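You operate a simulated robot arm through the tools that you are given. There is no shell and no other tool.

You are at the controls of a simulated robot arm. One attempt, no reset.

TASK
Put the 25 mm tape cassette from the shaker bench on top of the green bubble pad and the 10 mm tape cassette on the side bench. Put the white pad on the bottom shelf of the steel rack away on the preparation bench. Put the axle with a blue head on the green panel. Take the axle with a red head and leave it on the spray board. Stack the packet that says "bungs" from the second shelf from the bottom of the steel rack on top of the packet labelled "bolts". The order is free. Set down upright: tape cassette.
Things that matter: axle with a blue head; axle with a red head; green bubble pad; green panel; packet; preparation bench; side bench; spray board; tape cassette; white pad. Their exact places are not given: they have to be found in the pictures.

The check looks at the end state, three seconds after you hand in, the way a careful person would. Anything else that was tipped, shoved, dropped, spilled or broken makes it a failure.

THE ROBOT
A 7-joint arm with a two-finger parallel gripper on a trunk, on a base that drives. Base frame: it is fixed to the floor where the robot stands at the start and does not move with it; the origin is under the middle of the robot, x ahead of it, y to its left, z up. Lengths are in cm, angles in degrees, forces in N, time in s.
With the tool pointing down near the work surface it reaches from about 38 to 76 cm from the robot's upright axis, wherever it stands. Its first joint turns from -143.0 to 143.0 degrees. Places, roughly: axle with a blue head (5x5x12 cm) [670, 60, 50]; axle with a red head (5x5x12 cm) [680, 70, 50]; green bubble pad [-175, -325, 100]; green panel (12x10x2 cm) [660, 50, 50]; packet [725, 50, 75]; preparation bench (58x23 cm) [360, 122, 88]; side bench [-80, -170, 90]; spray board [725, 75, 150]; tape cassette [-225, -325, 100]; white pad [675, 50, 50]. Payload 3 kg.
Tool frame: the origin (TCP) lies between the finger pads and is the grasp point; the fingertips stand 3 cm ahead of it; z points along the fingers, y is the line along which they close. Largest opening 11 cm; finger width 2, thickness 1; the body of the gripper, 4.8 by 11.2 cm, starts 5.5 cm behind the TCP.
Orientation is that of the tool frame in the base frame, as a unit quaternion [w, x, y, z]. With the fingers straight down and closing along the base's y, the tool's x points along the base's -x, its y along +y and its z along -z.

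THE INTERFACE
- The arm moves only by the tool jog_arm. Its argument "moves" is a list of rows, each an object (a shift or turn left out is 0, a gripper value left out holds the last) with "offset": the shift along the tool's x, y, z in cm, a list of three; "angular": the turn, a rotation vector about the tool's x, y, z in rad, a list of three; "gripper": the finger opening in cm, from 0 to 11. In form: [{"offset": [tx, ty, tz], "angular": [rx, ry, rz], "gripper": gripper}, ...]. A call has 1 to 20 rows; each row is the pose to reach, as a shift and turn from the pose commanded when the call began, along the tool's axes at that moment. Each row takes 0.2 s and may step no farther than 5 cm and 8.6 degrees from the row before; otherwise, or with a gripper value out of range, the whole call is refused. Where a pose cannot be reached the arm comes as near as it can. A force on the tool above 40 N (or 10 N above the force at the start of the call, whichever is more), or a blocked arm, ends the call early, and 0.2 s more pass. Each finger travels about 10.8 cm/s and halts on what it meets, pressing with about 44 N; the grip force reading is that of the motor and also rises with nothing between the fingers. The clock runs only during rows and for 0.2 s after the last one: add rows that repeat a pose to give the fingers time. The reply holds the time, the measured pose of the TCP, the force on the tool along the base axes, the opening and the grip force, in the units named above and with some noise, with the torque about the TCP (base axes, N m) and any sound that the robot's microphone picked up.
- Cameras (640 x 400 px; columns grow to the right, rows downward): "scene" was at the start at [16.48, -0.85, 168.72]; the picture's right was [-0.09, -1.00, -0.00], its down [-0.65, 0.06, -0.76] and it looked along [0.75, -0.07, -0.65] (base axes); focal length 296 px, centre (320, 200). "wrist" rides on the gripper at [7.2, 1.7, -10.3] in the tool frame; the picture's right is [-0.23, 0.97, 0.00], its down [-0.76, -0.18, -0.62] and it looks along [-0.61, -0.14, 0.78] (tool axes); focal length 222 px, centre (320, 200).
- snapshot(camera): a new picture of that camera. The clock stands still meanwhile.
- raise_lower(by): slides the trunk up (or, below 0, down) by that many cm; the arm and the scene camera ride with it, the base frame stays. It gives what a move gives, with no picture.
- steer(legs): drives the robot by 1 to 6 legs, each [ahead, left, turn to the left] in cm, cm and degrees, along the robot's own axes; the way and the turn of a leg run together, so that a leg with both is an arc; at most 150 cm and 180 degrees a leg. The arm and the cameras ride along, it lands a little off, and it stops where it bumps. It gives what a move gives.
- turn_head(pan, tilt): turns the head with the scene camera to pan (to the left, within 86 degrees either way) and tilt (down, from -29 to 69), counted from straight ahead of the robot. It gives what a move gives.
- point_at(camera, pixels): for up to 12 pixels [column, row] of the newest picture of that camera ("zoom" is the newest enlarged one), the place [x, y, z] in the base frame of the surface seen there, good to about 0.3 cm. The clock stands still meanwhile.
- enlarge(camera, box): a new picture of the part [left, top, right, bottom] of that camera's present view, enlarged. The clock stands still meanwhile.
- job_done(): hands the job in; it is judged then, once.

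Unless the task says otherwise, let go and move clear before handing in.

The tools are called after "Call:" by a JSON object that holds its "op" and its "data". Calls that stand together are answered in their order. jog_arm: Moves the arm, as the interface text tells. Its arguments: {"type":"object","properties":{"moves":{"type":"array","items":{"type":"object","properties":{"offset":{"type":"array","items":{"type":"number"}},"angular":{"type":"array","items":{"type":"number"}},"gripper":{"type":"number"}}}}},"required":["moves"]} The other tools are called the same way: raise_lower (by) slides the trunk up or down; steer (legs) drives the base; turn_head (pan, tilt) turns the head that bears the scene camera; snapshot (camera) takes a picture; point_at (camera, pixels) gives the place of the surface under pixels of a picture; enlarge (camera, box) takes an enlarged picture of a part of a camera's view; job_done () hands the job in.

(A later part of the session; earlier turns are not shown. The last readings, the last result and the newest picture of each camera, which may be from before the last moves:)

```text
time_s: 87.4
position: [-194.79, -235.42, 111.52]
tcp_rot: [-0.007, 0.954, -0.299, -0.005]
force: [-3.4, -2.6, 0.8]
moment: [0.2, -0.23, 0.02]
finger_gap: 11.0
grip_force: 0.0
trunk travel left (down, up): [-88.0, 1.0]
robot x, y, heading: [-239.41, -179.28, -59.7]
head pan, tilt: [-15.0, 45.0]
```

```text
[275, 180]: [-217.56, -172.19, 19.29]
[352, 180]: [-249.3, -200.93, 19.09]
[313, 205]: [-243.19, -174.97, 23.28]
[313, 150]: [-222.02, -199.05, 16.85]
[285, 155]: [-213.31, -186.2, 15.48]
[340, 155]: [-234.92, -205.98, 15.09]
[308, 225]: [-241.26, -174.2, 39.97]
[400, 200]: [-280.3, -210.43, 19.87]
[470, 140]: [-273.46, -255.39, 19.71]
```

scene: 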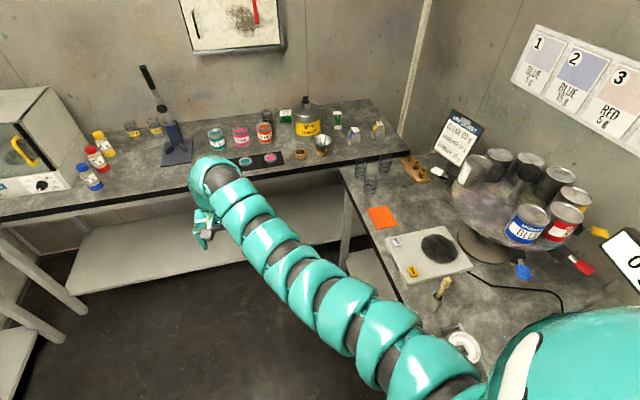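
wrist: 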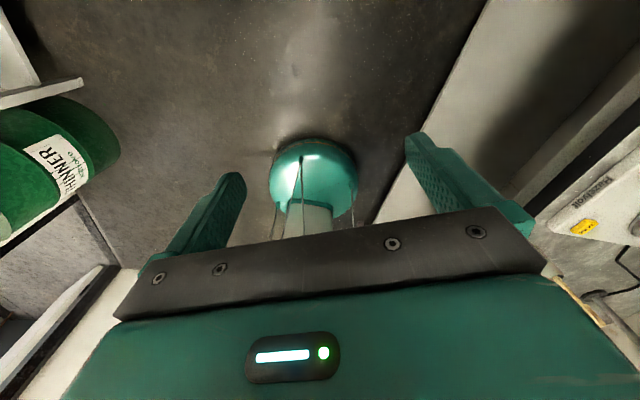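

Base radius is ~28 cm, so I can stand ~31 cm from the bench edges. I'll yaw the tool back and move up.

Call:
{"op": "jog_arm", "data": {"moves": [{"angular": [0, 0, -0.15]}, {"angular": [0, 0, -0.3]}, {"angular": [0, 0, -0.45]}, {"angular": [0, 0, -0.6]}, {"angular": [0, 0, -0.75]}, {"angular": [0, 0, -0.9]}, {"angular": [0, 0, -1.05]}, {"angular": [0, 0, -1.2]}, {"angular": [0, 0, -1.35]}, {"angular": [0, 0, -1.5]}, {"angular": [0, 0, -1.65]}, {"angular": [0, 0, -1.8]}, {"angular": [0, 0, -1.95]}, {"angular": [0, 0, -2.1]}, {"angular": [0, 0, -2.25]}, {"angular": [0, 0, -2.4]}, {"angular": [0, 0, -2.55]}, {"angular": [0, 0, -2.7]}]}}

Call:
{"op": "steer", "data": {"legs": [[80, -8, 0]]}}

Call:
{"op": "turn_head", "data": {"pan": -20, "tilt": 55}}

Call:
{"op": "snapshot", "data": {"camera": "scene"}}

Call:
{"op": "snapshot", "data": {"camera": "wrist"}}

```text
time_s: 91.2
position: [-194.91, -235.75, 111.62]
tcp_rot: [-0.005, 0.5, 0.866, 0.005]
force: [1.0, -0.9, 0.0]
moment: [0.01, 0.0, -0.03]
finger_gap: 11.0
grip_force: 0.1
trunk travel left (down, up): [-88.0, 1.0]
robot x, y, heading: [-238.99, -179.34, -59.7]
head pan, tilt: [-15.0, 45.0]
```

```text
time_s: 95.5
position: [-161.82, -308.54, 111.6]
tcp_rot: [-0.005, 0.501, 0.865, 0.007]
force: [0.6, -0.1, 0.8]
moment: [-0.01, 0.03, -0.02]
finger_gap: 11.02
grip_force: 0.1
trunk travel left (down, up): [-88.0, 1.0]
robot x, y, heading: [-206.02, -252.27, -59.8]
head pan, tilt: [-15.0, 45.0]
```

```text
time_s: 96.2
position: [-161.72, -308.49, 111.6]
tcp_rot: [-0.004, 0.501, 0.865, 0.005]
force: [0.3, -0.1, 0.0]
moment: [0.02, 0.01, 0.0]
finger_gap: 10.99
grip_force: 0.1
trunk travel left (down, up): [-88.0, 1.0]
robot x, y, heading: [-206.04, -251.8, -59.9]
head pan, tilt: [-20.0, 55.0]
```

```text
taken
```

scene: 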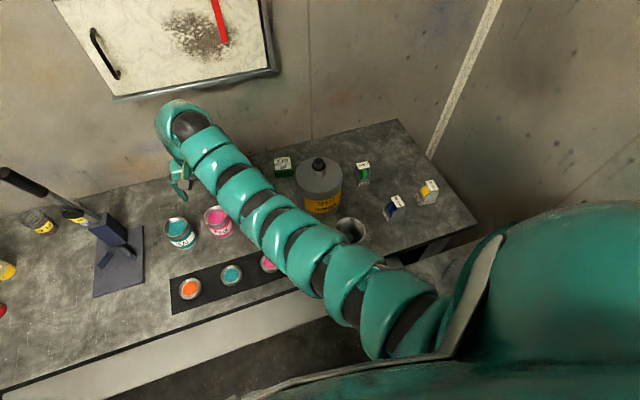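

```text
taken
```

wrist: 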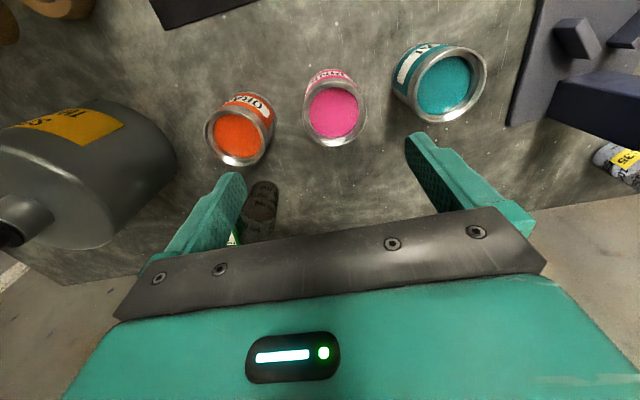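

Now I'm close. Enlarge the cassettes and pad area in the scene view to get orientation and dimensions.

Call:
{"op": "enlarge", "data": {"camera": "scene", "box": [370, 165, 450, 225]}}

Call:
{"op": "point_at", "data": {"camera": "zoom", "pixels": [[160, 250], [200, 280], [440, 180], [480, 120], [460, 230]]}}

```text
6.67 times, centred on (410, 195) of scene
```

zoom: 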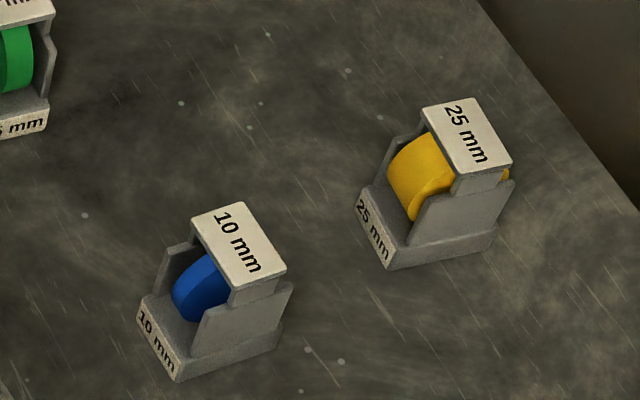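

```text
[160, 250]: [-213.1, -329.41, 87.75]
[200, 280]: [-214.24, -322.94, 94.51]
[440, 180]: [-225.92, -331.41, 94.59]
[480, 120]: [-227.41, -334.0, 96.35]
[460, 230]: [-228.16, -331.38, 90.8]
```

Both cassettes are clear in the zoom. Measure corners of their top plates and bases.

Call:
{"op": "point_at", "data": {"camera": "zoom", "pixels": [[197, 221], [241, 207], [282, 260], [237, 276], [142, 308], [178, 374], [277, 336], [427, 108], [467, 102], [506, 156], [466, 169], [388, 262]]}}

Call:
{"op": "point_at", "data": {"camera": "zoom", "pixels": [[361, 200], [386, 266], [493, 237], [362, 188], [145, 292], [180, 355], [250, 300], [425, 215], [280, 320], [495, 220], [300, 200], [90, 300]]}}

```text
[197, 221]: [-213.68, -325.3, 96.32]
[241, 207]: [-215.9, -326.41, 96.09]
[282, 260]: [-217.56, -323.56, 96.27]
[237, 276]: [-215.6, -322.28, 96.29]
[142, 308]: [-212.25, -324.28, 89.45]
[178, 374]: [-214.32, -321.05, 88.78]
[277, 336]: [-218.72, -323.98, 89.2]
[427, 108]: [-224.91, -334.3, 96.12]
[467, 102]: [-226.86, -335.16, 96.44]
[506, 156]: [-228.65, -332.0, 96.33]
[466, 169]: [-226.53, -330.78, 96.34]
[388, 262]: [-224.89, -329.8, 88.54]
```

```text
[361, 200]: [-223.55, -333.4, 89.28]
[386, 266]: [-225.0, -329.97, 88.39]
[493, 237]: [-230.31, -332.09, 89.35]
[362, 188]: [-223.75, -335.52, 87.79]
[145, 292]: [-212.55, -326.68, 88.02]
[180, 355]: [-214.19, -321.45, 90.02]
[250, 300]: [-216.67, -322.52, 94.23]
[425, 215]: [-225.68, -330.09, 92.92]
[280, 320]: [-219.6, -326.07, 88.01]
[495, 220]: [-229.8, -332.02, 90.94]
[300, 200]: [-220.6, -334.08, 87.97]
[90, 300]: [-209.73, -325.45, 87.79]
```

Cassettes: base ~5.6×3.9 cm, height 8.4 cm; blue centre (-215.7,-324.3), yellow (-226.7,-333.0). Now examine the bubble pad at scene (283,165).

Call:
{"op": "enlarge", "data": {"camera": "scene", "box": [255, 140, 355, 215]}}

Call:
{"op": "point_at", "data": {"camera": "zoom", "pixels": [[125, 115], [228, 110], [230, 150], [135, 160], [180, 130], [410, 120], [410, 160], [540, 150], [300, 250], [420, 290], [560, 200], [180, 200]]}}

```text
5.33 times, centred on (305, 178) of scene
```

zoom: 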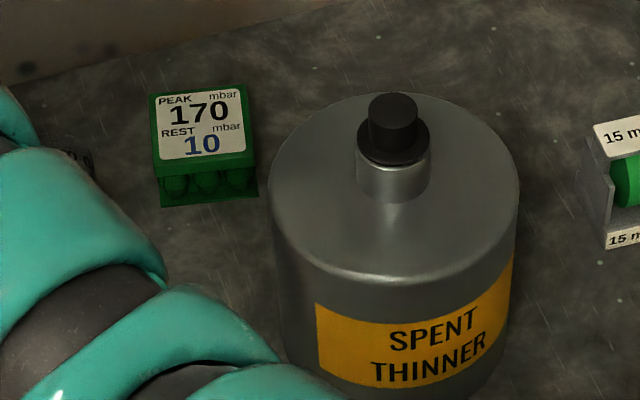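

```text
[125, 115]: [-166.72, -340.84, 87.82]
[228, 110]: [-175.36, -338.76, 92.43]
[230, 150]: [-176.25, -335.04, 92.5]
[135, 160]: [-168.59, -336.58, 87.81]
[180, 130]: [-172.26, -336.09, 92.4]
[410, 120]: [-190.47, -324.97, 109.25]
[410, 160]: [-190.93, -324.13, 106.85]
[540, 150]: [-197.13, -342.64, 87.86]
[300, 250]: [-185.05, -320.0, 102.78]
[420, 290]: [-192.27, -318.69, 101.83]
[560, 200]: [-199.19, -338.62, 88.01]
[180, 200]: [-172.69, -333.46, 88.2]
```

Call:
{"op": "point_at", "data": {"camera": "zoom", "pixels": [[154, 99], [243, 89], [249, 157], [160, 169], [200, 130], [258, 196], [162, 203], [272, 200], [516, 190], [390, 100], [400, 100]]}}

Call:
{"op": "turn_head", "data": {"pan": 10, "tilt": 50}}

Call:
{"op": "snapshot", "data": {"camera": "scene"}}

```text
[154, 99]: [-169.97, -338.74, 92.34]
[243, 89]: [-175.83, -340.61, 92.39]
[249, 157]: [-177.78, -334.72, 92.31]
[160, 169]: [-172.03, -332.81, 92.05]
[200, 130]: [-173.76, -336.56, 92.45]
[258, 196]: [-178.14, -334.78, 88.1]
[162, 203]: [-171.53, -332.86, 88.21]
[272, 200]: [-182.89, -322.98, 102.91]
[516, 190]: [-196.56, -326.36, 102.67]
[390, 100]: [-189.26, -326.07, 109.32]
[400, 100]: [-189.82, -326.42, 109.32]
```

```text
time_s: 97.2
position: [-161.79, -308.62, 111.51]
tcp_rot: [-0.005, 0.501, 0.865, 0.005]
force: [0.1, -0.7, -0.3]
moment: [0.01, -0.02, 0.02]
finger_gap: 11.02
grip_force: 0.0
trunk travel left (down, up): [-88.0, 1.0]
robot x, y, heading: [-205.82, -252.19, -59.8]
head pan, tilt: [10.0, 50.0]
```

```text
taken
```

scene: 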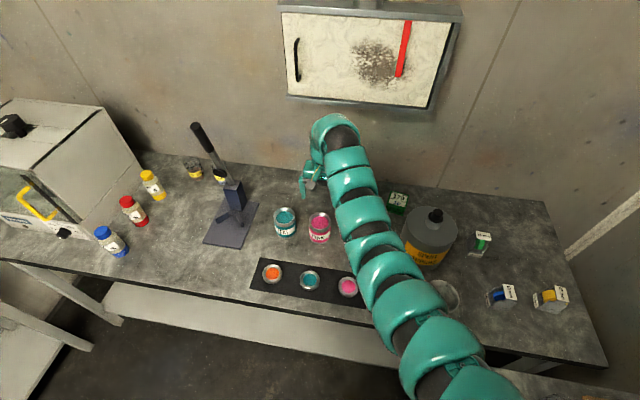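

Pad top is 6.2×6.2 cm, centre (-173.9,-336.7), z=92.4, rotated ~18°. I'll raise the tool a bit, swing it right above the blue cassette, and turn it so the fingers close across the cassettes' side plates.

Call:
{"op": "jog_arm", "data": {"moves": [{"offset": [0, 0, -4]}, {"offset": [1.1, -4.5, -4.5], "angular": [0, 0, 0.138]}, {"offset": [2.2, -9.1, -4.5], "angular": [0, 0, 0.276]}, {"offset": [3.3, -13.6, -4.5], "angular": [0, 0, 0.414]}, {"offset": [4.4, -18.2, -4.5], "angular": [0, 0, 0.552]}, {"offset": [5.5, -22.7, -4.5], "angular": [0, 0, 0.69]}, {"offset": [6.6, -27.3, -4.5], "angular": [0, 0, 0.828]}, {"offset": [7.7, -31.8, -4.5], "angular": [0, 0, 0.966]}, {"offset": [8.8, -36.4, -4.5], "angular": [0, 0, 1.104]}, {"offset": [9.9, -41, -4.5], "angular": [0, 0, 1.242]}, {"offset": [11, -45.5, -4.5], "angular": [0, 0, 1.38]}, {"offset": [12.1, -50, -4.5], "angular": [0, 0, 1.518]}, {"offset": [13.1, -54.6, -4.5], "angular": [0, 0, 1.656]}]}}

Call:
{"op": "turn_head", "data": {"pan": -25, "tilt": 55}}

Call:
{"op": "snapshot", "data": {"camera": "scene"}}

Call:
{"op": "snapshot", "data": {"camera": "wrist"}}

```text
time_s: 100.0
position: [-218.51, -315.8, 108.15]
tcp_rot: [0.007, 0.976, 0.216, -0.017]
force: [-1.6, 0.3, 0.3]
moment: [-0.05, -0.05, 0.0]
finger_gap: 11.0
grip_force: 0.0
out of reach, approached as far as the arm can: row 4, 5, 6, 7, 8, 9, 10, 11, 12, 13
trunk travel left (down, up): [-88.0, 1.0]
robot x, y, heading: [-205.93, -252.55, -59.9]
head pan, tilt: [10.0, 50.0]
```

```text
time_s: 101.0
position: [-218.35, -316.03, 108.16]
tcp_rot: [0.007, 0.976, 0.218, -0.017]
force: [0.7, 0.0, 0.2]
moment: [-0.01, -0.03, -0.02]
finger_gap: 10.99
grip_force: 0.1
trunk travel left (down, up): [-88.0, 1.0]
robot x, y, heading: [-206.0, -252.0, -59.7]
head pan, tilt: [-25.0, 55.0]
```

```text
taken
```

scene: 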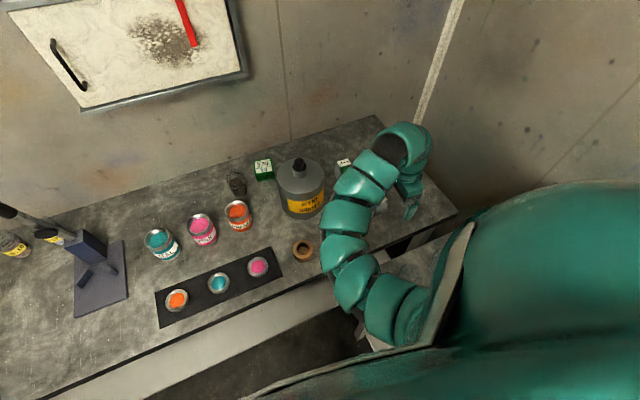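

```text
taken
```

wrist: 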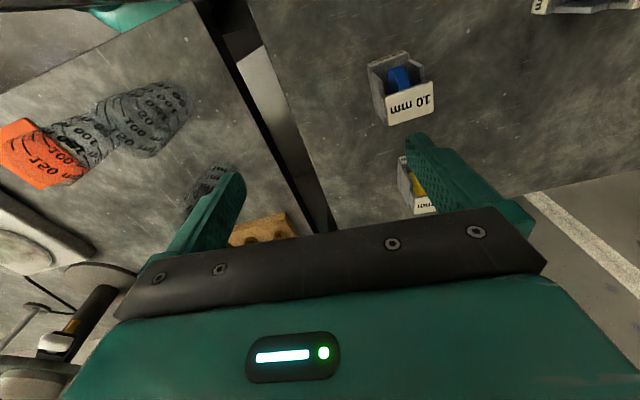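

The tool is near (-218,-316,108) between the cassettes and the edge. Now I'll drive the last 14 cm toward the bench.

Call:
{"op": "steer", "data": {"legs": [[13.5, -3, 0]]}}

Call:
{"op": "snapshot", "data": {"camera": "scene"}}

Call:
{"op": "snapshot", "data": {"camera": "wrist"}}

```text
time_s: 102.3
position: [-214.22, -329.16, 108.02]
tcp_rot: [0.006, 0.976, 0.217, -0.017]
force: [0.0, -0.6, 0.1]
moment: [0.04, 0.03, -0.02]
finger_gap: 11.0
grip_force: 0.0
trunk travel left (down, up): [-88.0, 1.0]
robot x, y, heading: [-201.94, -265.63, -59.7]
head pan, tilt: [-25.0, 55.0]
```

```text
taken
```

scene: 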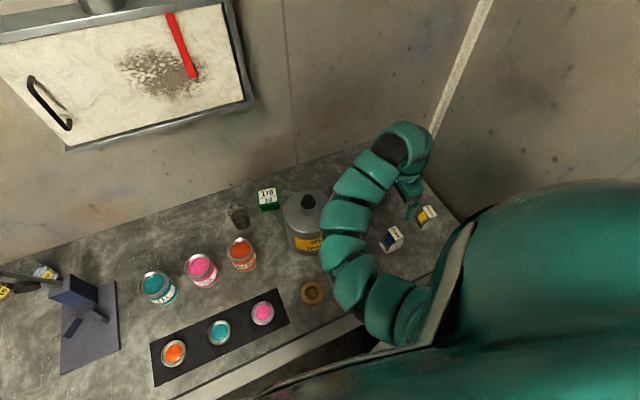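

```text
taken
```

wrist: 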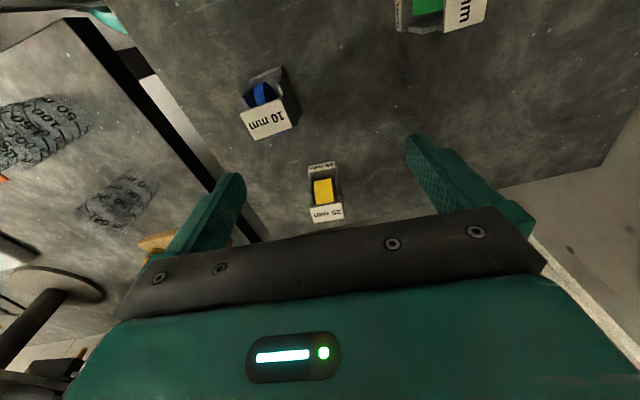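

Robot is parked at 129 cm v. Tool tilt is ~2°; I'll level it and move above the yellow cassette with a 7 cm opening.

Call:
{"op": "jog_arm", "data": {"moves": [{"offset": [-4, -0.6, 0], "angular": [0, 0.036, 0], "gripper": 7}, {"offset": [-8, -1.2, 0], "angular": [0, 0.036, 0]}, {"offset": [-12.9, -1.85, 0], "angular": [0, 0.036, 0]}, {"offset": [-12.9, -1.85, 2], "angular": [0, 0.036, 0]}]}}

Call:
{"op": "snapshot", "data": {"camera": "wrist"}}

Call:
{"op": "snapshot", "data": {"camera": "scene"}}

```text
time_s: 103.3
position: [-226.6, -332.83, 106.56]
tcp_rot: [0.002, 0.976, 0.217, 0.0]
force: [0.6, 0.2, 0.1]
moment: [0.01, 0.02, 0.02]
finger_gap: 7.0
grip_force: 0.1
out of reach, approached as far as the arm can: row 1, 2, 3
trunk travel left (down, up): [-88.0, 1.0]
robot x, y, heading: [-201.73, -265.22, -60.1]
head pan, tilt: [-25.0, 55.0]
```

```text
taken
```

wrist: 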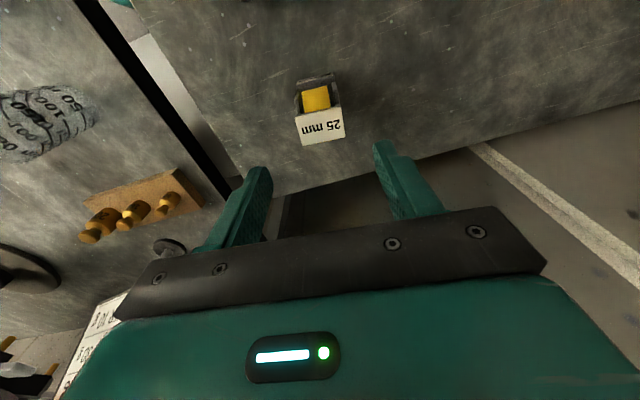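

```text
taken
```

scene: 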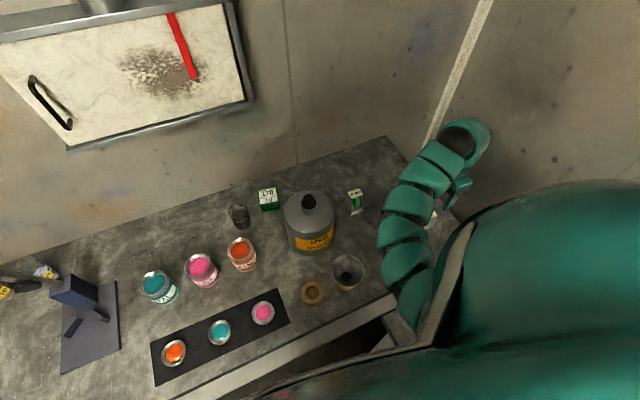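

Above the yellow cassette now (wrist pixel ~(320,120)). Verify its top plate centre and edges from the wrist view.

Call:
{"op": "point_at", "data": {"camera": "wrist", "pixels": [[302, 118], [338, 108], [343, 137], [304, 145], [322, 127], [318, 97], [300, 82], [335, 75]]}}

```text
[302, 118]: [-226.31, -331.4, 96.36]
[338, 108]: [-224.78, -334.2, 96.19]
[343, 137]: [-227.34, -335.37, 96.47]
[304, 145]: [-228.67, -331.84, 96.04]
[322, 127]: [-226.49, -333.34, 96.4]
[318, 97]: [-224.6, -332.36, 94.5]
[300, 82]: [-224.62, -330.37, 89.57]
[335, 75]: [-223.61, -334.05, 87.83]
```

Aligned within 0.4 cm. Descend to z≈93 and close.

Call:
{"op": "jog_arm", "data": {"moves": [{"offset": [-0.3, 0.2, 4]}, {"offset": [-0.3, 0.3, 8]}, {"offset": [-0.3, 0.3, 11]}, {"offset": [-0.3, 0.3, 13.3]}, {"offset": [-0.3, 0.3, 13.3]}]}}

Call:
{"op": "snapshot", "data": {"camera": "wrist"}}

```text
time_s: 104.5
position: [-226.74, -333.51, 93.25]
tcp_rot: [0.002, 0.976, 0.217, 0.001]
force: [0.4, -0.9, 0.0]
moment: [-0.03, 0.01, 0.01]
finger_gap: 6.98
grip_force: 0.0
trunk travel left (down, up): [-88.0, 1.0]
robot x, y, heading: [-201.85, -265.22, -59.5]
head pan, tilt: [-25.0, 55.0]
```

```text
taken
```

wrist: 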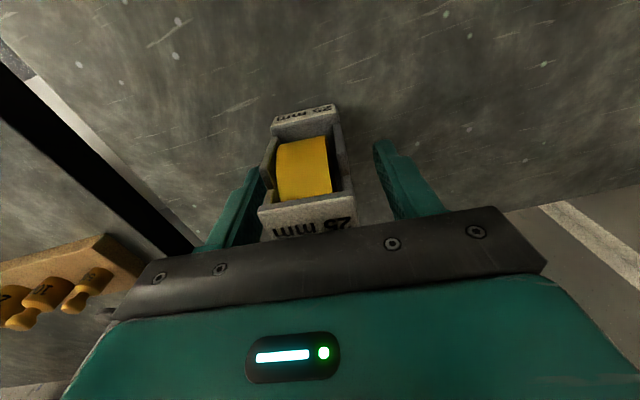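

The cassette sits 0.3 cm toward the left finger; centre and close gently.

Call:
{"op": "jog_arm", "data": {"moves": [{"offset": [0, -0.35, 0], "gripper": 7}, {"offset": [0, -0.35, 0], "gripper": 5}, {"offset": [0, -0.35, 0], "gripper": 4.4}, {"offset": [0, -0.35, 0], "gripper": 3}, {"offset": [0, -0.35, 0], "gripper": 3}]}}

Call:
{"op": "snapshot", "data": {"camera": "wrist"}}

```text
time_s: 105.7
position: [-226.88, -333.09, 93.2]
tcp_rot: [0.003, 0.976, 0.217, 0.0]
force: [-0.8, -0.7, 1.9]
moment: [0.0, 0.12, 0.02]
finger_gap: 4.38
grip_force: 44.1
trunk travel left (down, up): [-88.0, 1.0]
robot x, y, heading: [-202.11, -265.52, -59.6]
head pan, tilt: [-25.0, 55.0]
```

```text
taken
```

wrist: 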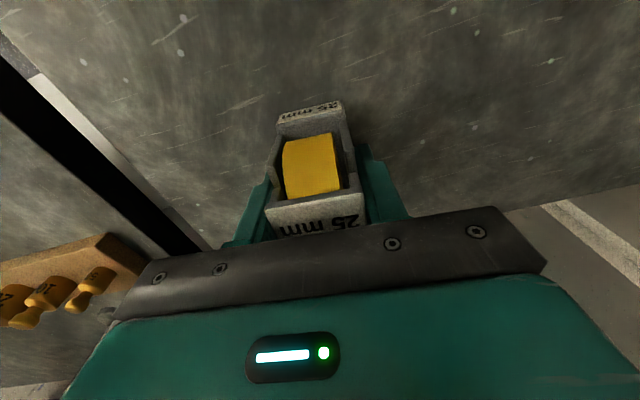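

Gripped at 4.38 cm. Lift straight up first.

Call:
{"op": "jog_arm", "data": {"moves": [{"offset": [0, 0, -3]}, {"offset": [0, 0, -7]}, {"offset": [0, 0, -11]}, {"offset": [0, 0, -15]}, {"offset": [0, 0, -18.5]}, {"offset": [0, 0, -18.5]}]}}

Call:
{"op": "snapshot", "data": {"camera": "wrist"}}

```text
time_s: 107.1
position: [-227.18, -332.98, 107.09]
tcp_rot: [0.003, 0.976, 0.217, -0.001]
force: [-0.5, -0.2, -1.2]
moment: [-0.01, 0.02, 0.0]
finger_gap: 4.36
grip_force: 43.7
out of reach, approached as far as the arm can: row 4, 5, 6
trunk travel left (down, up): [-88.0, 1.0]
robot x, y, heading: [-201.88, -265.48, -59.7]
head pan, tilt: [-25.0, 55.0]
```

```text
taken
```

wrist: 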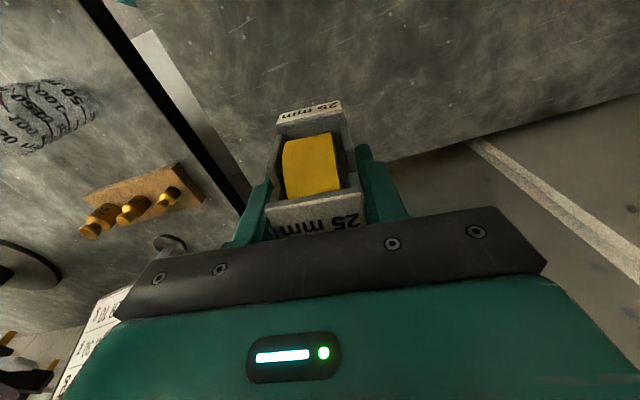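

Lifted to z=107 (limit here); cassette base at ~102. I'll go around the back of the bottle in steps, first to (-208,-338).

Call:
{"op": "jog_arm", "data": {"moves": [{"offset": [3.06, 2.53, 0]}, {"offset": [6.12, 5.06, 0]}, {"offset": [9.18, 7.6, 0]}, {"offset": [12.2, 10.1, -0.5]}, {"offset": [15.3, 12.65, -1]}, {"offset": [15.3, 12.65, -4]}, {"offset": [15.3, 12.65, -6]}]}}

Call:
{"op": "snapshot", "data": {"camera": "scene"}}

```text
time_s: 108.7
position: [-207.73, -339.5, 108.86]
tcp_rot: [0.002, 0.976, 0.217, 0.0]
force: [0.1, 0.7, -2.4]
moment: [0.03, 0.04, 0.03]
finger_gap: 4.36
grip_force: 43.9
out of reach, approached as far as the arm can: row 6, 7
trunk travel left (down, up): [-88.0, 1.0]
robot x, y, heading: [-201.96, -265.61, -60.1]
head pan, tilt: [-25.0, 55.0]
```

```text
taken
```

scene: 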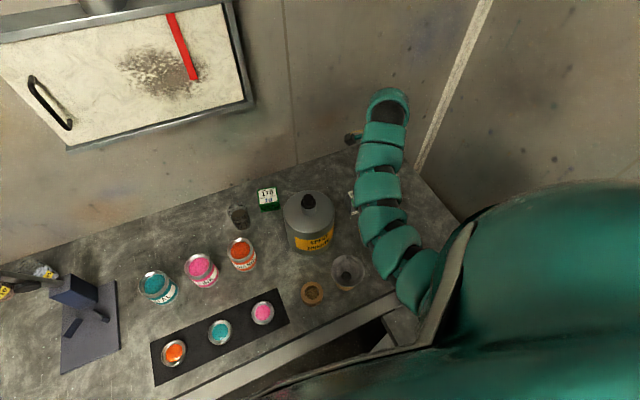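

TCP at (-207.7,-339.5,108.9), still holding. Continue behind the bottle toward the pad.

Call:
{"op": "jog_arm", "data": {"moves": [{"offset": [4.1, 1.75, -0.5], "angular": [0, 0, 0.03]}, {"offset": [8.2, 3.5, -1], "angular": [0, 0, 0.06]}, {"offset": [12.2, 5.2, -1.5], "angular": [0, 0, 0.09]}, {"offset": [16.2, 7.0, -2], "angular": [0, 0, 0.122]}]}}

Call:
{"op": "snapshot", "data": {"camera": "scene"}}

```text
time_s: 109.7
position: [-190.13, -339.01, 110.87]
tcp_rot: [0.002, 0.988, 0.156, -0.001]
force: [0.4, 0.2, -1.5]
moment: [0.01, 0.01, 0.02]
finger_gap: 4.35
grip_force: 44.1
trunk travel left (down, up): [-88.0, 1.0]
robot x, y, heading: [-202.02, -265.37, -59.7]
head pan, tilt: [-25.0, 55.0]
```

```text
taken
```

scene: 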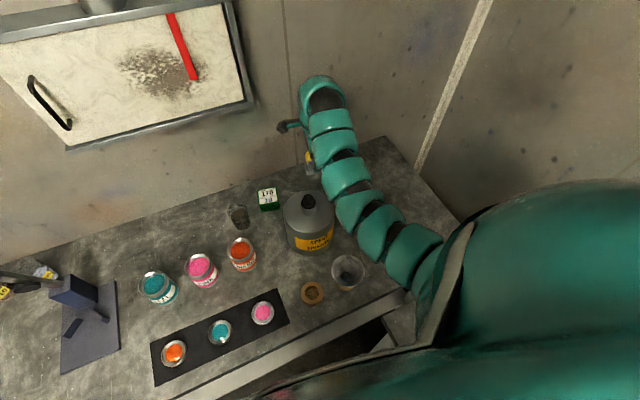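

Good. Now move above the pad centre (-173.9,-336.7).

Call:
{"op": "jog_arm", "data": {"moves": [{"offset": [4, 0.7, 0]}, {"offset": [8, 1.4, 0]}, {"offset": [12, 2.1, 0]}, {"offset": [16.1, 2.8, 0]}, {"offset": [16.1, 2.8, 0]}]}}

Call:
{"op": "snapshot", "data": {"camera": "scene"}}

Call:
{"op": "snapshot", "data": {"camera": "wrist"}}

```text
time_s: 110.9
position: [-173.88, -336.6, 110.89]
tcp_rot: [0.002, 0.988, 0.157, 0.002]
force: [-0.5, -0.3, -0.6]
moment: [0.01, 0.0, 0.01]
finger_gap: 4.37
grip_force: 43.8
trunk travel left (down, up): [-88.0, 1.0]
robot x, y, heading: [-201.5, -265.29, -59.8]
head pan, tilt: [-25.0, 55.0]
```

```text
taken
```

scene: 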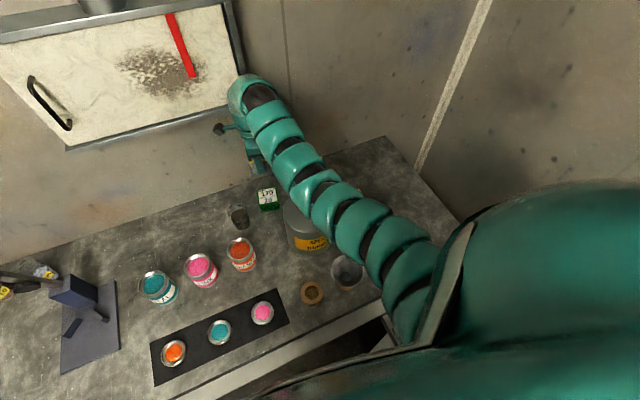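

```text
taken
```

wrist: 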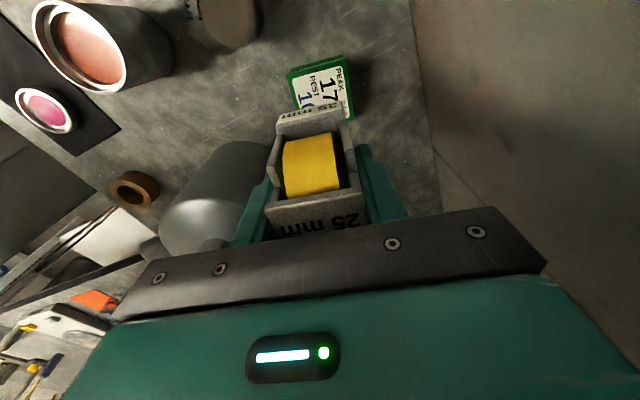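

Directly over the pad. Descend to just above it.

Call:
{"op": "jog_arm", "data": {"moves": [{"offset": [0, 0, 4]}, {"offset": [0, 0, 8]}, {"offset": [0, 0, 10.5]}, {"offset": [0, 0, 11.5]}, {"offset": [0, 0, 11.5]}]}}

Call:
{"op": "snapshot", "data": {"camera": "wrist"}}

Call:
{"op": "enlarge", "data": {"camera": "scene", "box": [200, 130, 320, 230]}}

```text
time_s: 112.1
position: [-173.81, -336.6, 99.48]
tcp_rot: [0.004, 0.987, 0.158, 0.001]
force: [0.4, -1.8, -0.6]
moment: [-0.05, -0.01, 0.03]
finger_gap: 4.37
grip_force: 44.2
trunk travel left (down, up): [-88.0, 1.0]
robot x, y, heading: [-201.96, -265.26, -59.9]
head pan, tilt: [-25.0, 55.0]
```

```text
taken
```

wrist: 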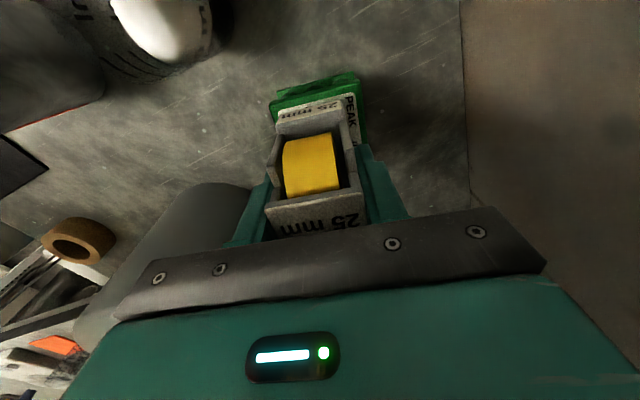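

```text
4.00 times, centred on (260, 180) of scene
```

zoom: 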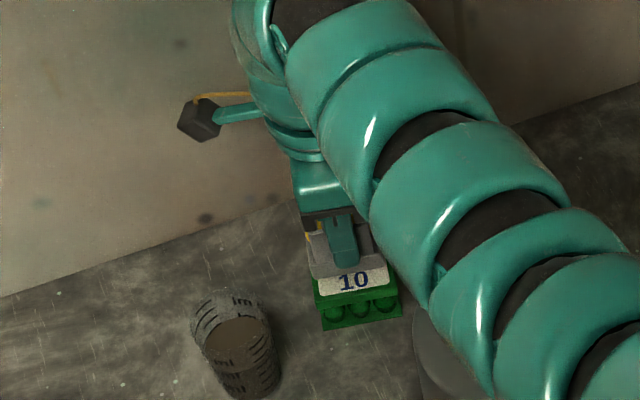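

Cassette is centred over the pad with ~1.9 cm to go. Creep down slowly.

Call:
{"op": "jog_arm", "data": {"moves": [{"offset": [0, 0, 0.5]}, {"offset": [0, 0, 1.0]}, {"offset": [0, 0, 1.2]}, {"offset": [0, 0, 1.4]}, {"offset": [0, 0, 1.5]}]}}

Call:
{"op": "enlarge", "data": {"camera": "scene", "box": [260, 180, 320, 220]}}

```text
time_s: 113.3
position: [-173.9, -336.74, 97.9]
tcp_rot: [0.003, 0.988, 0.157, 0.0]
force: [-0.6, 1.0, -1.3]
moment: [0.03, -0.01, -0.06]
finger_gap: 4.35
grip_force: 43.9
trunk travel left (down, up): [-88.0, 1.0]
robot x, y, heading: [-201.59, -265.45, -59.7]
head pan, tilt: [-25.0, 55.0]
```

```text
10.00 times, centred on (290, 200) of scene
```

zoom: 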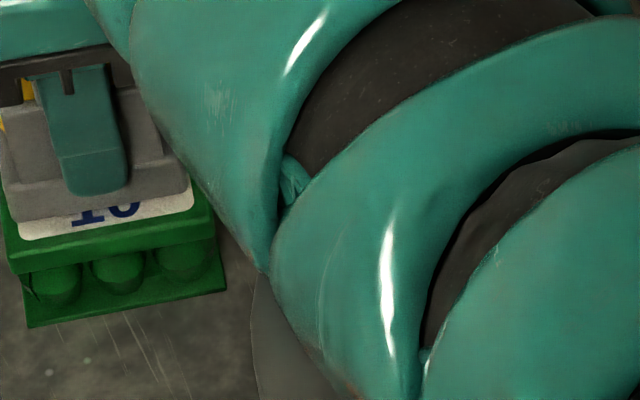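

Nearly touching; creep a bit more in 1 mm steps watching force.

Call:
{"op": "jog_arm", "data": {"moves": [{"offset": [0, 0, 0.1]}, {"offset": [0, 0, 0.2]}, {"offset": [0, 0, 0.25]}]}}

```text
time_s: 114.1
position: [-173.84, -336.66, 97.76]
tcp_rot: [0.003, 0.987, 0.159, 0.001]
force: [-0.4, -1.4, 4.9]
moment: [0.02, 0.15, 0.01]
finger_gap: 4.35
grip_force: 43.8
trunk travel left (down, up): [-88.0, 1.0]
robot x, y, heading: [-202.06, -265.37, -59.7]
head pan, tilt: [-25.0, 55.0]
```

Contact felt (+5 N). Open the fingers and rise straight up.

Call:
{"op": "jog_arm", "data": {"moves": [{"offset": [0, 0, -0.1], "gripper": 4.35}, {"offset": [0, 0, -0.1], "gripper": 5.2}, {"offset": [0, 0, -0.1], "gripper": 6.5}, {"offset": [0, 0, -0.1], "gripper": 7}, {"offset": [0, 0, -0.1], "gripper": 7}, {"offset": [0, 0, -3], "gripper": 7}, {"offset": [0, 0, -7], "gripper": 7}, {"offset": [0, 0, -11], "gripper": 7}, {"offset": [0, 0, -13], "gripper": 7}]}}

Call:
{"op": "snapshot", "data": {"camera": "wrist"}}

Call:
{"op": "enlarge", "data": {"camera": "scene", "box": [220, 160, 320, 230]}}

```text
time_s: 116.1
position: [-173.85, -336.63, 110.64]
tcp_rot: [0.002, 0.987, 0.158, 0.0]
force: [0.2, -0.1, -0.6]
moment: [0.02, -0.01, 0.03]
finger_gap: 7.01
grip_force: 0.0
trunk travel left (down, up): [-88.0, 1.0]
robot x, y, heading: [-201.99, -265.39, -59.4]
head pan, tilt: [-25.0, 55.0]
```

```text
taken
```

wrist: 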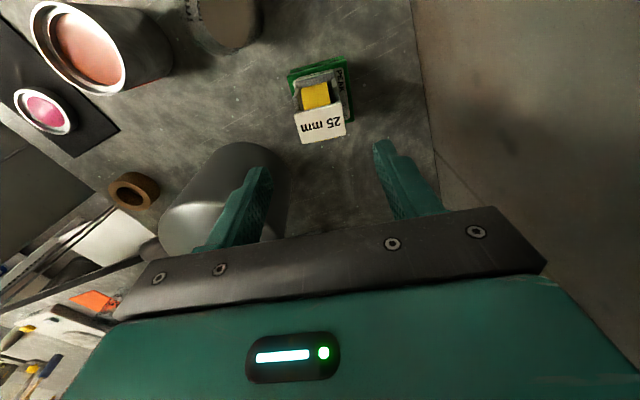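

```text
5.71 times, centred on (270, 195) of scene
```

zoom: 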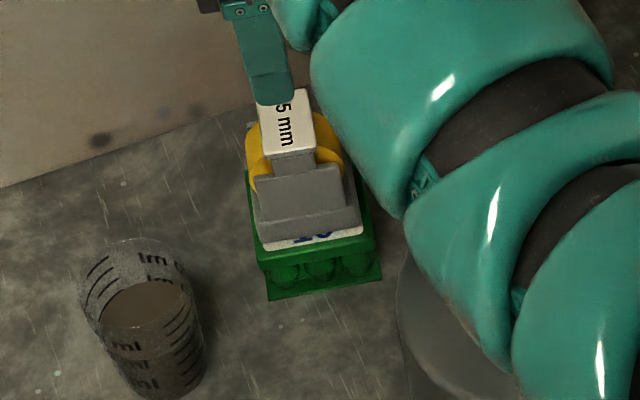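

The 25 mm cassette stands upright on the pad. Now go back around the bottle to above the blue 10 mm cassette.

Call:
{"op": "jog_arm", "data": {"moves": [{"offset": [-4, -0.7, 0]}, {"offset": [-8, -1.35, 0]}, {"offset": [-12, -2, 0]}, {"offset": [-16, -2.7, 0]}, {"offset": [-20.2, -4.1, 0.5]}, {"offset": [-24.4, -5.4, 1]}, {"offset": [-28.7, -6.8, 1.5]}, {"offset": [-32.9, -8.2, 2], "angular": [0, 0, -0.04]}, {"offset": [-34.1, -11.4, 2.7], "angular": [0, 0, -0.08]}, {"offset": [-35.2, -14.5, 3.3], "angular": [0, 0, -0.12]}, {"offset": [-36.4, -17.7, 3.8], "angular": [0, 0, -0.16]}, {"offset": [-36.2, -21.1, 4], "angular": [0, 0, -0.2]}, {"offset": [-35.9, -24.6, 4], "angular": [0, 0, -0.244]}]}}

Call:
{"op": "snapshot", "data": {"camera": "wrist"}}

Call:
{"op": "snapshot", "data": {"camera": "scene"}}

```text
time_s: 118.9
position: [-215.56, -324.36, 106.66]
tcp_rot: [0.003, 0.961, 0.277, 0.0]
force: [0.1, -0.6, 0.9]
moment: [-0.03, 0.03, -0.02]
finger_gap: 7.0
grip_force: 0.0
out of reach, approached as far as the arm can: row 9, 10
trunk travel left (down, up): [-88.0, 1.0]
robot x, y, heading: [-202.28, -265.51, -59.9]
head pan, tilt: [-25.0, 55.0]
```

```text
taken
```

wrist: 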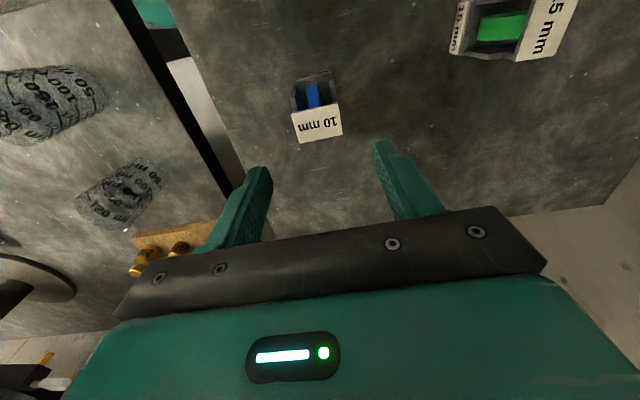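

```text
taken
```

scene: 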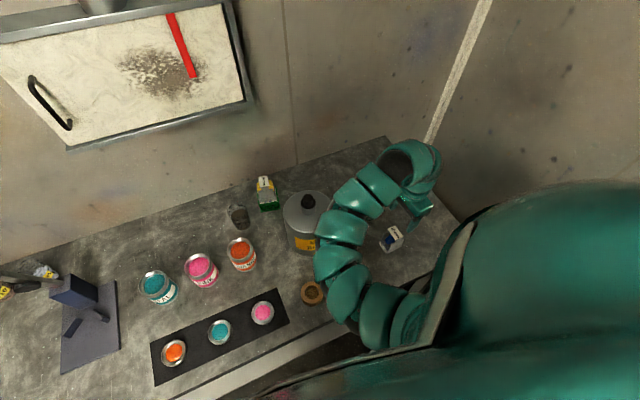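

Above the blue cassette. Check its position from the wrist and the arm's clearance over the funnel.

Call:
{"op": "point_at", "data": {"camera": "wrist", "pixels": [[294, 115], [335, 106], [341, 135], [299, 141], [318, 124]]}}

Call:
{"op": "point_at", "data": {"camera": "scene", "pixels": [[345, 265], [330, 270], [325, 290], [345, 300], [380, 340], [312, 293], [355, 320], [340, 225]]}}

```text
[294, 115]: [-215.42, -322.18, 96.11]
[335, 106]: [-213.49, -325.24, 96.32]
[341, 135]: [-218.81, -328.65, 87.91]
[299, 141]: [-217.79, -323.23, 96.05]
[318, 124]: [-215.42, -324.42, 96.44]
```

```text
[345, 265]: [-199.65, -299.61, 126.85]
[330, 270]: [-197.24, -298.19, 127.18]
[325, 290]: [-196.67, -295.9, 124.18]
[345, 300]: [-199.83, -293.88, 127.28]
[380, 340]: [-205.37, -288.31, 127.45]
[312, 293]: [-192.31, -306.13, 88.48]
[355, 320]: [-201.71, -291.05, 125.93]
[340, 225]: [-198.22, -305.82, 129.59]
```

Aligned (S≈-58°). Descend and grip.

Call:
{"op": "jog_arm", "data": {"moves": [{"offset": [0, 0, 4]}, {"offset": [0, 0, 8]}, {"offset": [0, 0, 11]}, {"offset": [0, 0, 13.4]}, {"offset": [0, 0, 13.4]}]}}

Call:
{"op": "snapshot", "data": {"camera": "wrist"}}

```text
time_s: 120.1
position: [-215.68, -324.47, 93.15]
tcp_rot: [0.003, 0.961, 0.276, 0.0]
force: [-0.1, 0.5, 0.3]
moment: [0.0, -0.03, 0.02]
finger_gap: 7.01
grip_force: 0.1
trunk travel left (down, up): [-88.0, 1.0]
robot x, y, heading: [-202.19, -265.12, -59.6]
head pan, tilt: [-25.0, 55.0]
```

```text
taken
```

wrist: 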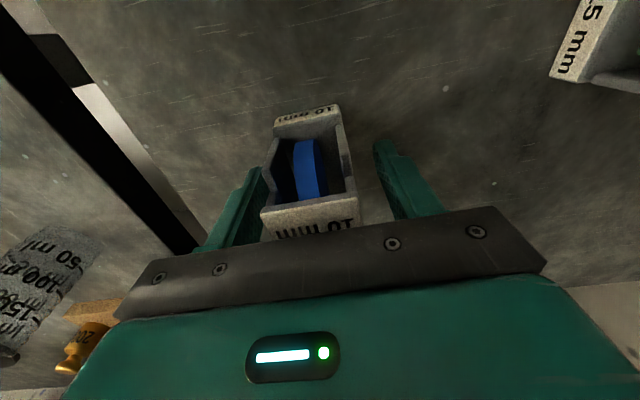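

Call:
{"op": "jog_arm", "data": {"moves": [{"offset": [0, -0.2, 0], "gripper": 5.5}, {"offset": [0, -0.2, 0], "gripper": 4.6}, {"offset": [0, -0.2, 0], "gripper": 3}, {"offset": [0, -0.2, 0], "gripper": 3}, {"offset": [0, -0.2, -3], "gripper": 3}, {"offset": [0, -0.2, -7], "gripper": 3}, {"offset": [0, -0.2, -11], "gripper": 3}, {"offset": [0, -0.2, -13], "gripper": 3}]}}

Call:
{"op": "snapshot", "data": {"camera": "wrist"}}

```text
time_s: 121.9
position: [-215.7, -324.34, 106.28]
tcp_rot: [0.002, 0.961, 0.277, 0.0]
force: [-0.1, -0.2, -1.0]
moment: [-0.01, 0.02, 0.01]
finger_gap: 4.38
grip_force: 44.4
trunk travel left (down, up): [-88.0, 1.0]
robot x, y, heading: [-201.99, -265.18, -59.8]
head pan, tilt: [-25.0, 55.0]
```

```text
taken
```

wrist: 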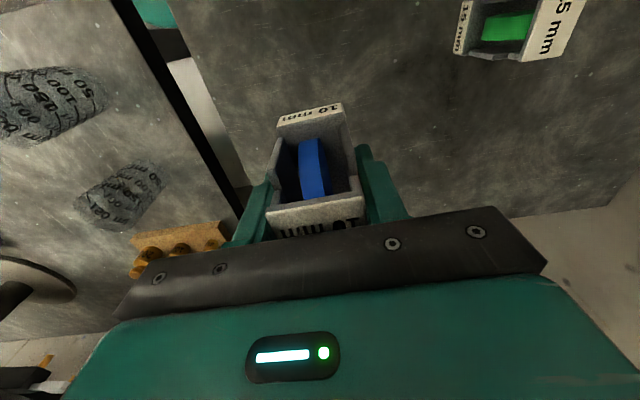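

Holding the 10 mm cassette (4.38 cm). I'll back out diagonally away from both benches, then turn toward the side bench.

Call:
{"op": "raise_lower", "data": {"by": 1}}

Call:
{"op": "steer", "data": {"legs": [[-10, 16, 0], [-15, 14, 0], [-30, 30, 0]]}}

Call:
{"op": "turn_head", "data": {"pan": 0, "tilt": 45}}

Call:
{"op": "snapshot", "data": {"camera": "scene"}}

Call:
{"op": "snapshot", "data": {"camera": "wrist"}}

```text
time_s: 122.5
position: [-215.67, -324.28, 107.07]
tcp_rot: [0.003, 0.961, 0.276, 0.0]
force: [-0.9, 0.5, -0.7]
moment: [0.02, 0.03, -0.01]
finger_gap: 4.37
grip_force: 43.7
trunk travel left (down, up): [-89.0, 0.0]
robot x, y, heading: [-202.23, -265.45, -59.5]
head pan, tilt: [-25.0, 55.0]
```

```text
time_s: 127.5
position: [-191.91, -246.58, 107.17]
tcp_rot: [0.003, 0.961, 0.275, 0.0]
force: [-1.0, 1.0, -0.7]
moment: [-0.01, 0.02, 0.01]
finger_gap: 4.35
grip_force: 44.0
trunk travel left (down, up): [-89.0, 0.0]
robot x, y, heading: [-177.51, -187.38, -60.0]
head pan, tilt: [-25.0, 55.0]
```

```text
time_s: 128.3
position: [-191.97, -246.41, 107.18]
tcp_rot: [0.002, 0.962, 0.275, 0.0]
force: [0.2, 0.1, -0.4]
moment: [-0.02, -0.01, 0.04]
finger_gap: 4.36
grip_force: 43.4
trunk travel left (down, up): [-89.0, 0.0]
robot x, y, heading: [-177.81, -187.51, -59.9]
head pan, tilt: [0.0, 45.0]
```

```text
taken
```

scene: 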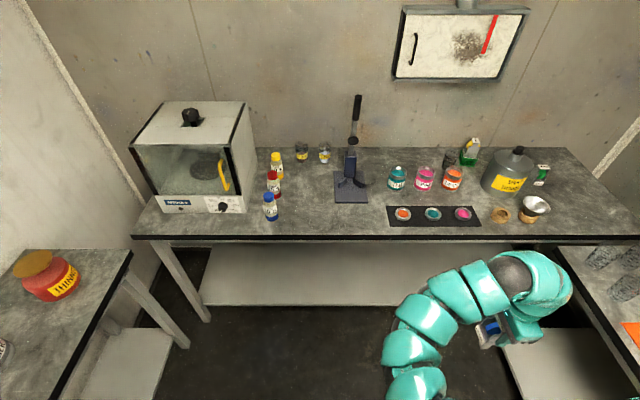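

```text
taken
```

wrist: 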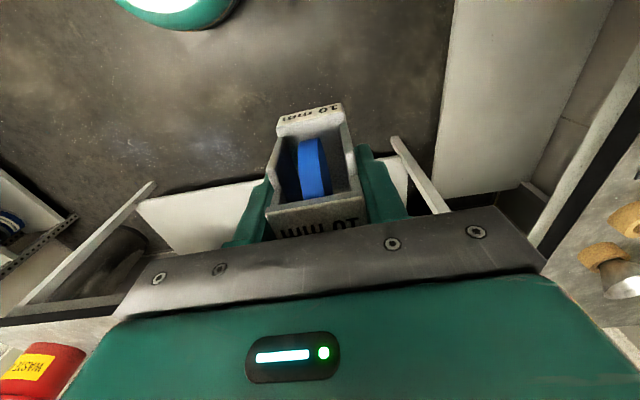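

Clear of the benches; everything still in order. Turn left 90° to face the side bench.

Call:
{"op": "steer", "data": {"legs": [[0, 0, 90]]}}

Call:
{"op": "turn_head", "data": {"pan": -10, "tilt": 45}}

Call:
{"op": "snapshot", "data": {"camera": "scene"}}

```text
time_s: 132.6
position: [-119.0, -202.5, 107.14]
tcp_rot: [0.003, 0.49, 0.872, 0.002]
force: [0.1, 0.5, -1.8]
moment: [0.02, -0.01, -0.03]
finger_gap: 4.34
grip_force: 43.6
trunk travel left (down, up): [-89.0, 0.0]
robot x, y, heading: [-177.84, -187.64, 29.5]
head pan, tilt: [0.0, 45.0]
```

```text
time_s: 133.3
position: [-118.9, -202.52, 107.22]
tcp_rot: [0.002, 0.491, 0.871, 0.002]
force: [-0.7, -0.4, -0.8]
moment: [0.05, -0.03, 0.0]
finger_gap: 4.36
grip_force: 44.3
trunk travel left (down, up): [-89.0, 0.0]
robot x, y, heading: [-177.7, -187.77, 29.2]
head pan, tilt: [-10.0, 45.0]
```

```text
taken
```

scene: 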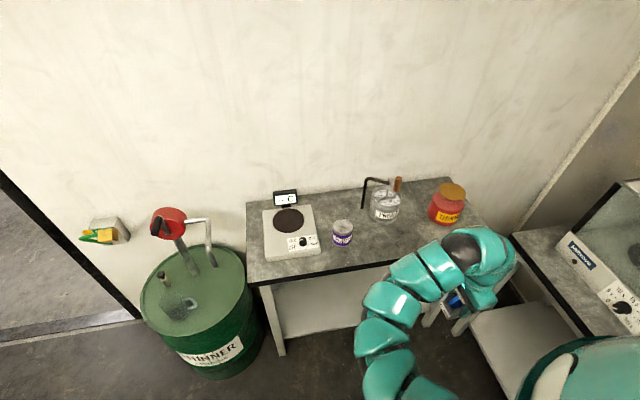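

The side bench has free surface around (385,237) between the purple can and the thinner tin. Measure.

Call:
{"op": "point_at", "data": {"camera": "scene", "pixels": [[385, 237], [375, 240], [395, 250], [343, 225], [385, 200], [448, 195], [380, 262], [410, 225], [365, 180], [398, 180], [360, 215], [425, 235]]}}

```text
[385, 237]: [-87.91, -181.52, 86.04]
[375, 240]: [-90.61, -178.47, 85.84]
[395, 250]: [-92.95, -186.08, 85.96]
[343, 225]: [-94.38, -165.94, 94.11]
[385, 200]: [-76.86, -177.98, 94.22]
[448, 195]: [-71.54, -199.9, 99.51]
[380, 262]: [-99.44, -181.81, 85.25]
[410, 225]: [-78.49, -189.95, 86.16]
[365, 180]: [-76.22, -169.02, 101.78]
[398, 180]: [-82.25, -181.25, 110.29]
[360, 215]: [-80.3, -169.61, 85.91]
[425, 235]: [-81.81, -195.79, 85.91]
```

I'll place it near (-86.7,-190.6), clear of the stirring stick (top z=110 at (-82,-181)) and the thinner tin. Drive so the TCP arrives above that spot.

Call:
{"op": "steer", "data": {"legs": [[33.5, -5.4, 0]]}}

Call:
{"op": "snapshot", "data": {"camera": "scene"}}

Call:
{"op": "snapshot", "data": {"camera": "wrist"}}

```text
time_s: 135.5
position: [-87.31, -191.04, 107.05]
tcp_rot: [0.002, 0.492, 0.871, 0.002]
force: [0.2, 0.1, -1.8]
moment: [0.03, -0.03, 0.0]
finger_gap: 4.37
grip_force: 43.9
trunk travel left (down, up): [-89.0, 0.0]
robot x, y, heading: [-145.88, -176.25, 29.3]
head pan, tilt: [-10.0, 45.0]
```

```text
taken
```

scene: 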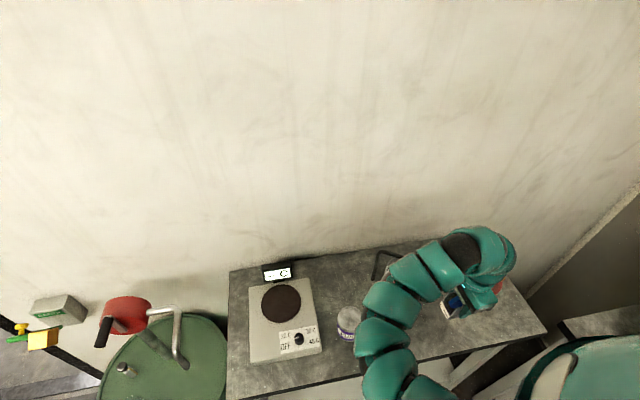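

```text
taken
```

wrist: 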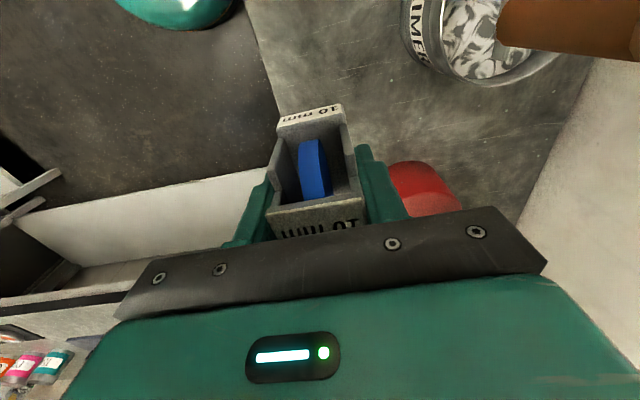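

The brown stick is near the camera's path, so shift 2 cm away from it, then descend.

Call:
{"op": "jog_arm", "data": {"moves": [{"offset": [-2, 0, 0]}, {"offset": [-2, 0, 4]}, {"offset": [-2, 0, 8]}, {"offset": [-2, 0, 12]}, {"offset": [-2, 0, 14]}, {"offset": [-2, 0, 14]}]}}

Call:
{"op": "snapshot", "data": {"camera": "wrist"}}

Call:
{"op": "enlarge", "data": {"camera": "scene", "box": [340, 210, 560, 370]}}

```text
time_s: 136.9
position: [-86.39, -192.67, 93.13]
tcp_rot: [0.002, 0.492, 0.871, 0.001]
force: [-0.5, 0.3, -1.0]
moment: [0.01, -0.01, -0.02]
finger_gap: 4.34
grip_force: 44.4
trunk travel left (down, up): [-89.0, 0.0]
robot x, y, heading: [-146.54, -176.12, 29.4]
head pan, tilt: [-10.0, 45.0]
```

```text
taken
```

wrist: 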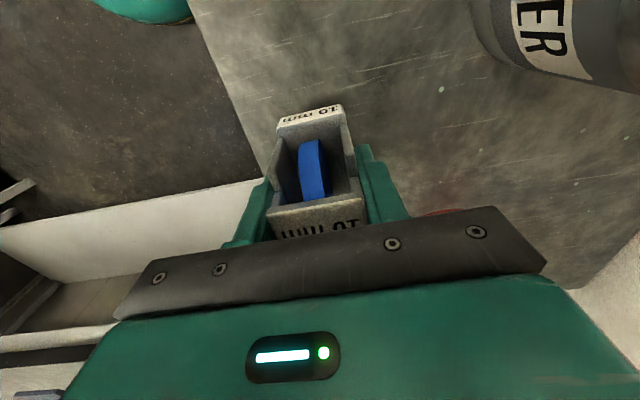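

```text
2.50 times, centred on (450, 290) of scene
```

zoom: 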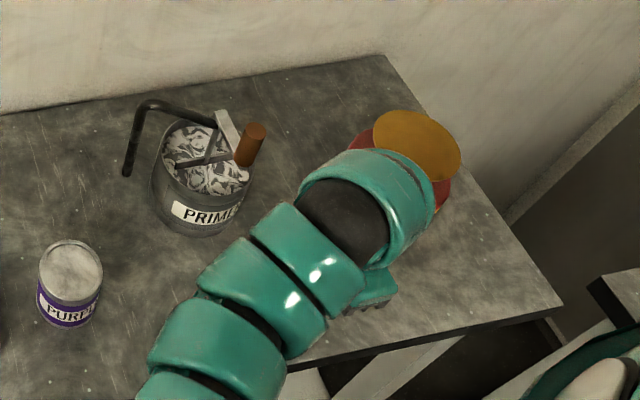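

Creep down the last 2 cm until contact.

Call:
{"op": "jog_arm", "data": {"moves": [{"offset": [0, 0, 0.8]}, {"offset": [0, 0, 1.4]}, {"offset": [0, 0, 1.7]}, {"offset": [0, 0, 1.8]}, {"offset": [0, 0, 1.9]}, {"offset": [0, 0, 2.0]}]}}

```text
time_s: 138.3
position: [-86.19, -192.5, 91.13]
tcp_rot: [0.002, 0.491, 0.871, 0.002]
force: [-0.5, -0.1, -0.8]
moment: [-0.03, -0.01, -0.05]
finger_gap: 4.36
grip_force: 43.9
trunk travel left (down, up): [-89.0, 0.0]
robot x, y, heading: [-145.55, -175.81, 29.3]
head pan, tilt: [-10.0, 45.0]
```

Call:
{"op": "jog_arm", "data": {"moves": [{"offset": [0, 0, 0.1]}, {"offset": [0, 0, 0.2]}, {"offset": [0, 0, 0.3]}]}}

```text
time_s: 139.1
position: [-86.21, -192.63, 91.23]
tcp_rot: [0.005, 0.492, 0.871, 0.003]
force: [3.6, -1.7, 34.0]
moment: [0.21, 0.85, 0.05]
finger_gap: 4.38
grip_force: 44.6
trunk travel left (down, up): [-89.0, 0.0]
robot x, y, heading: [-146.25, -175.85, 29.3]
head pan, tilt: [-10.0, 45.0]
```

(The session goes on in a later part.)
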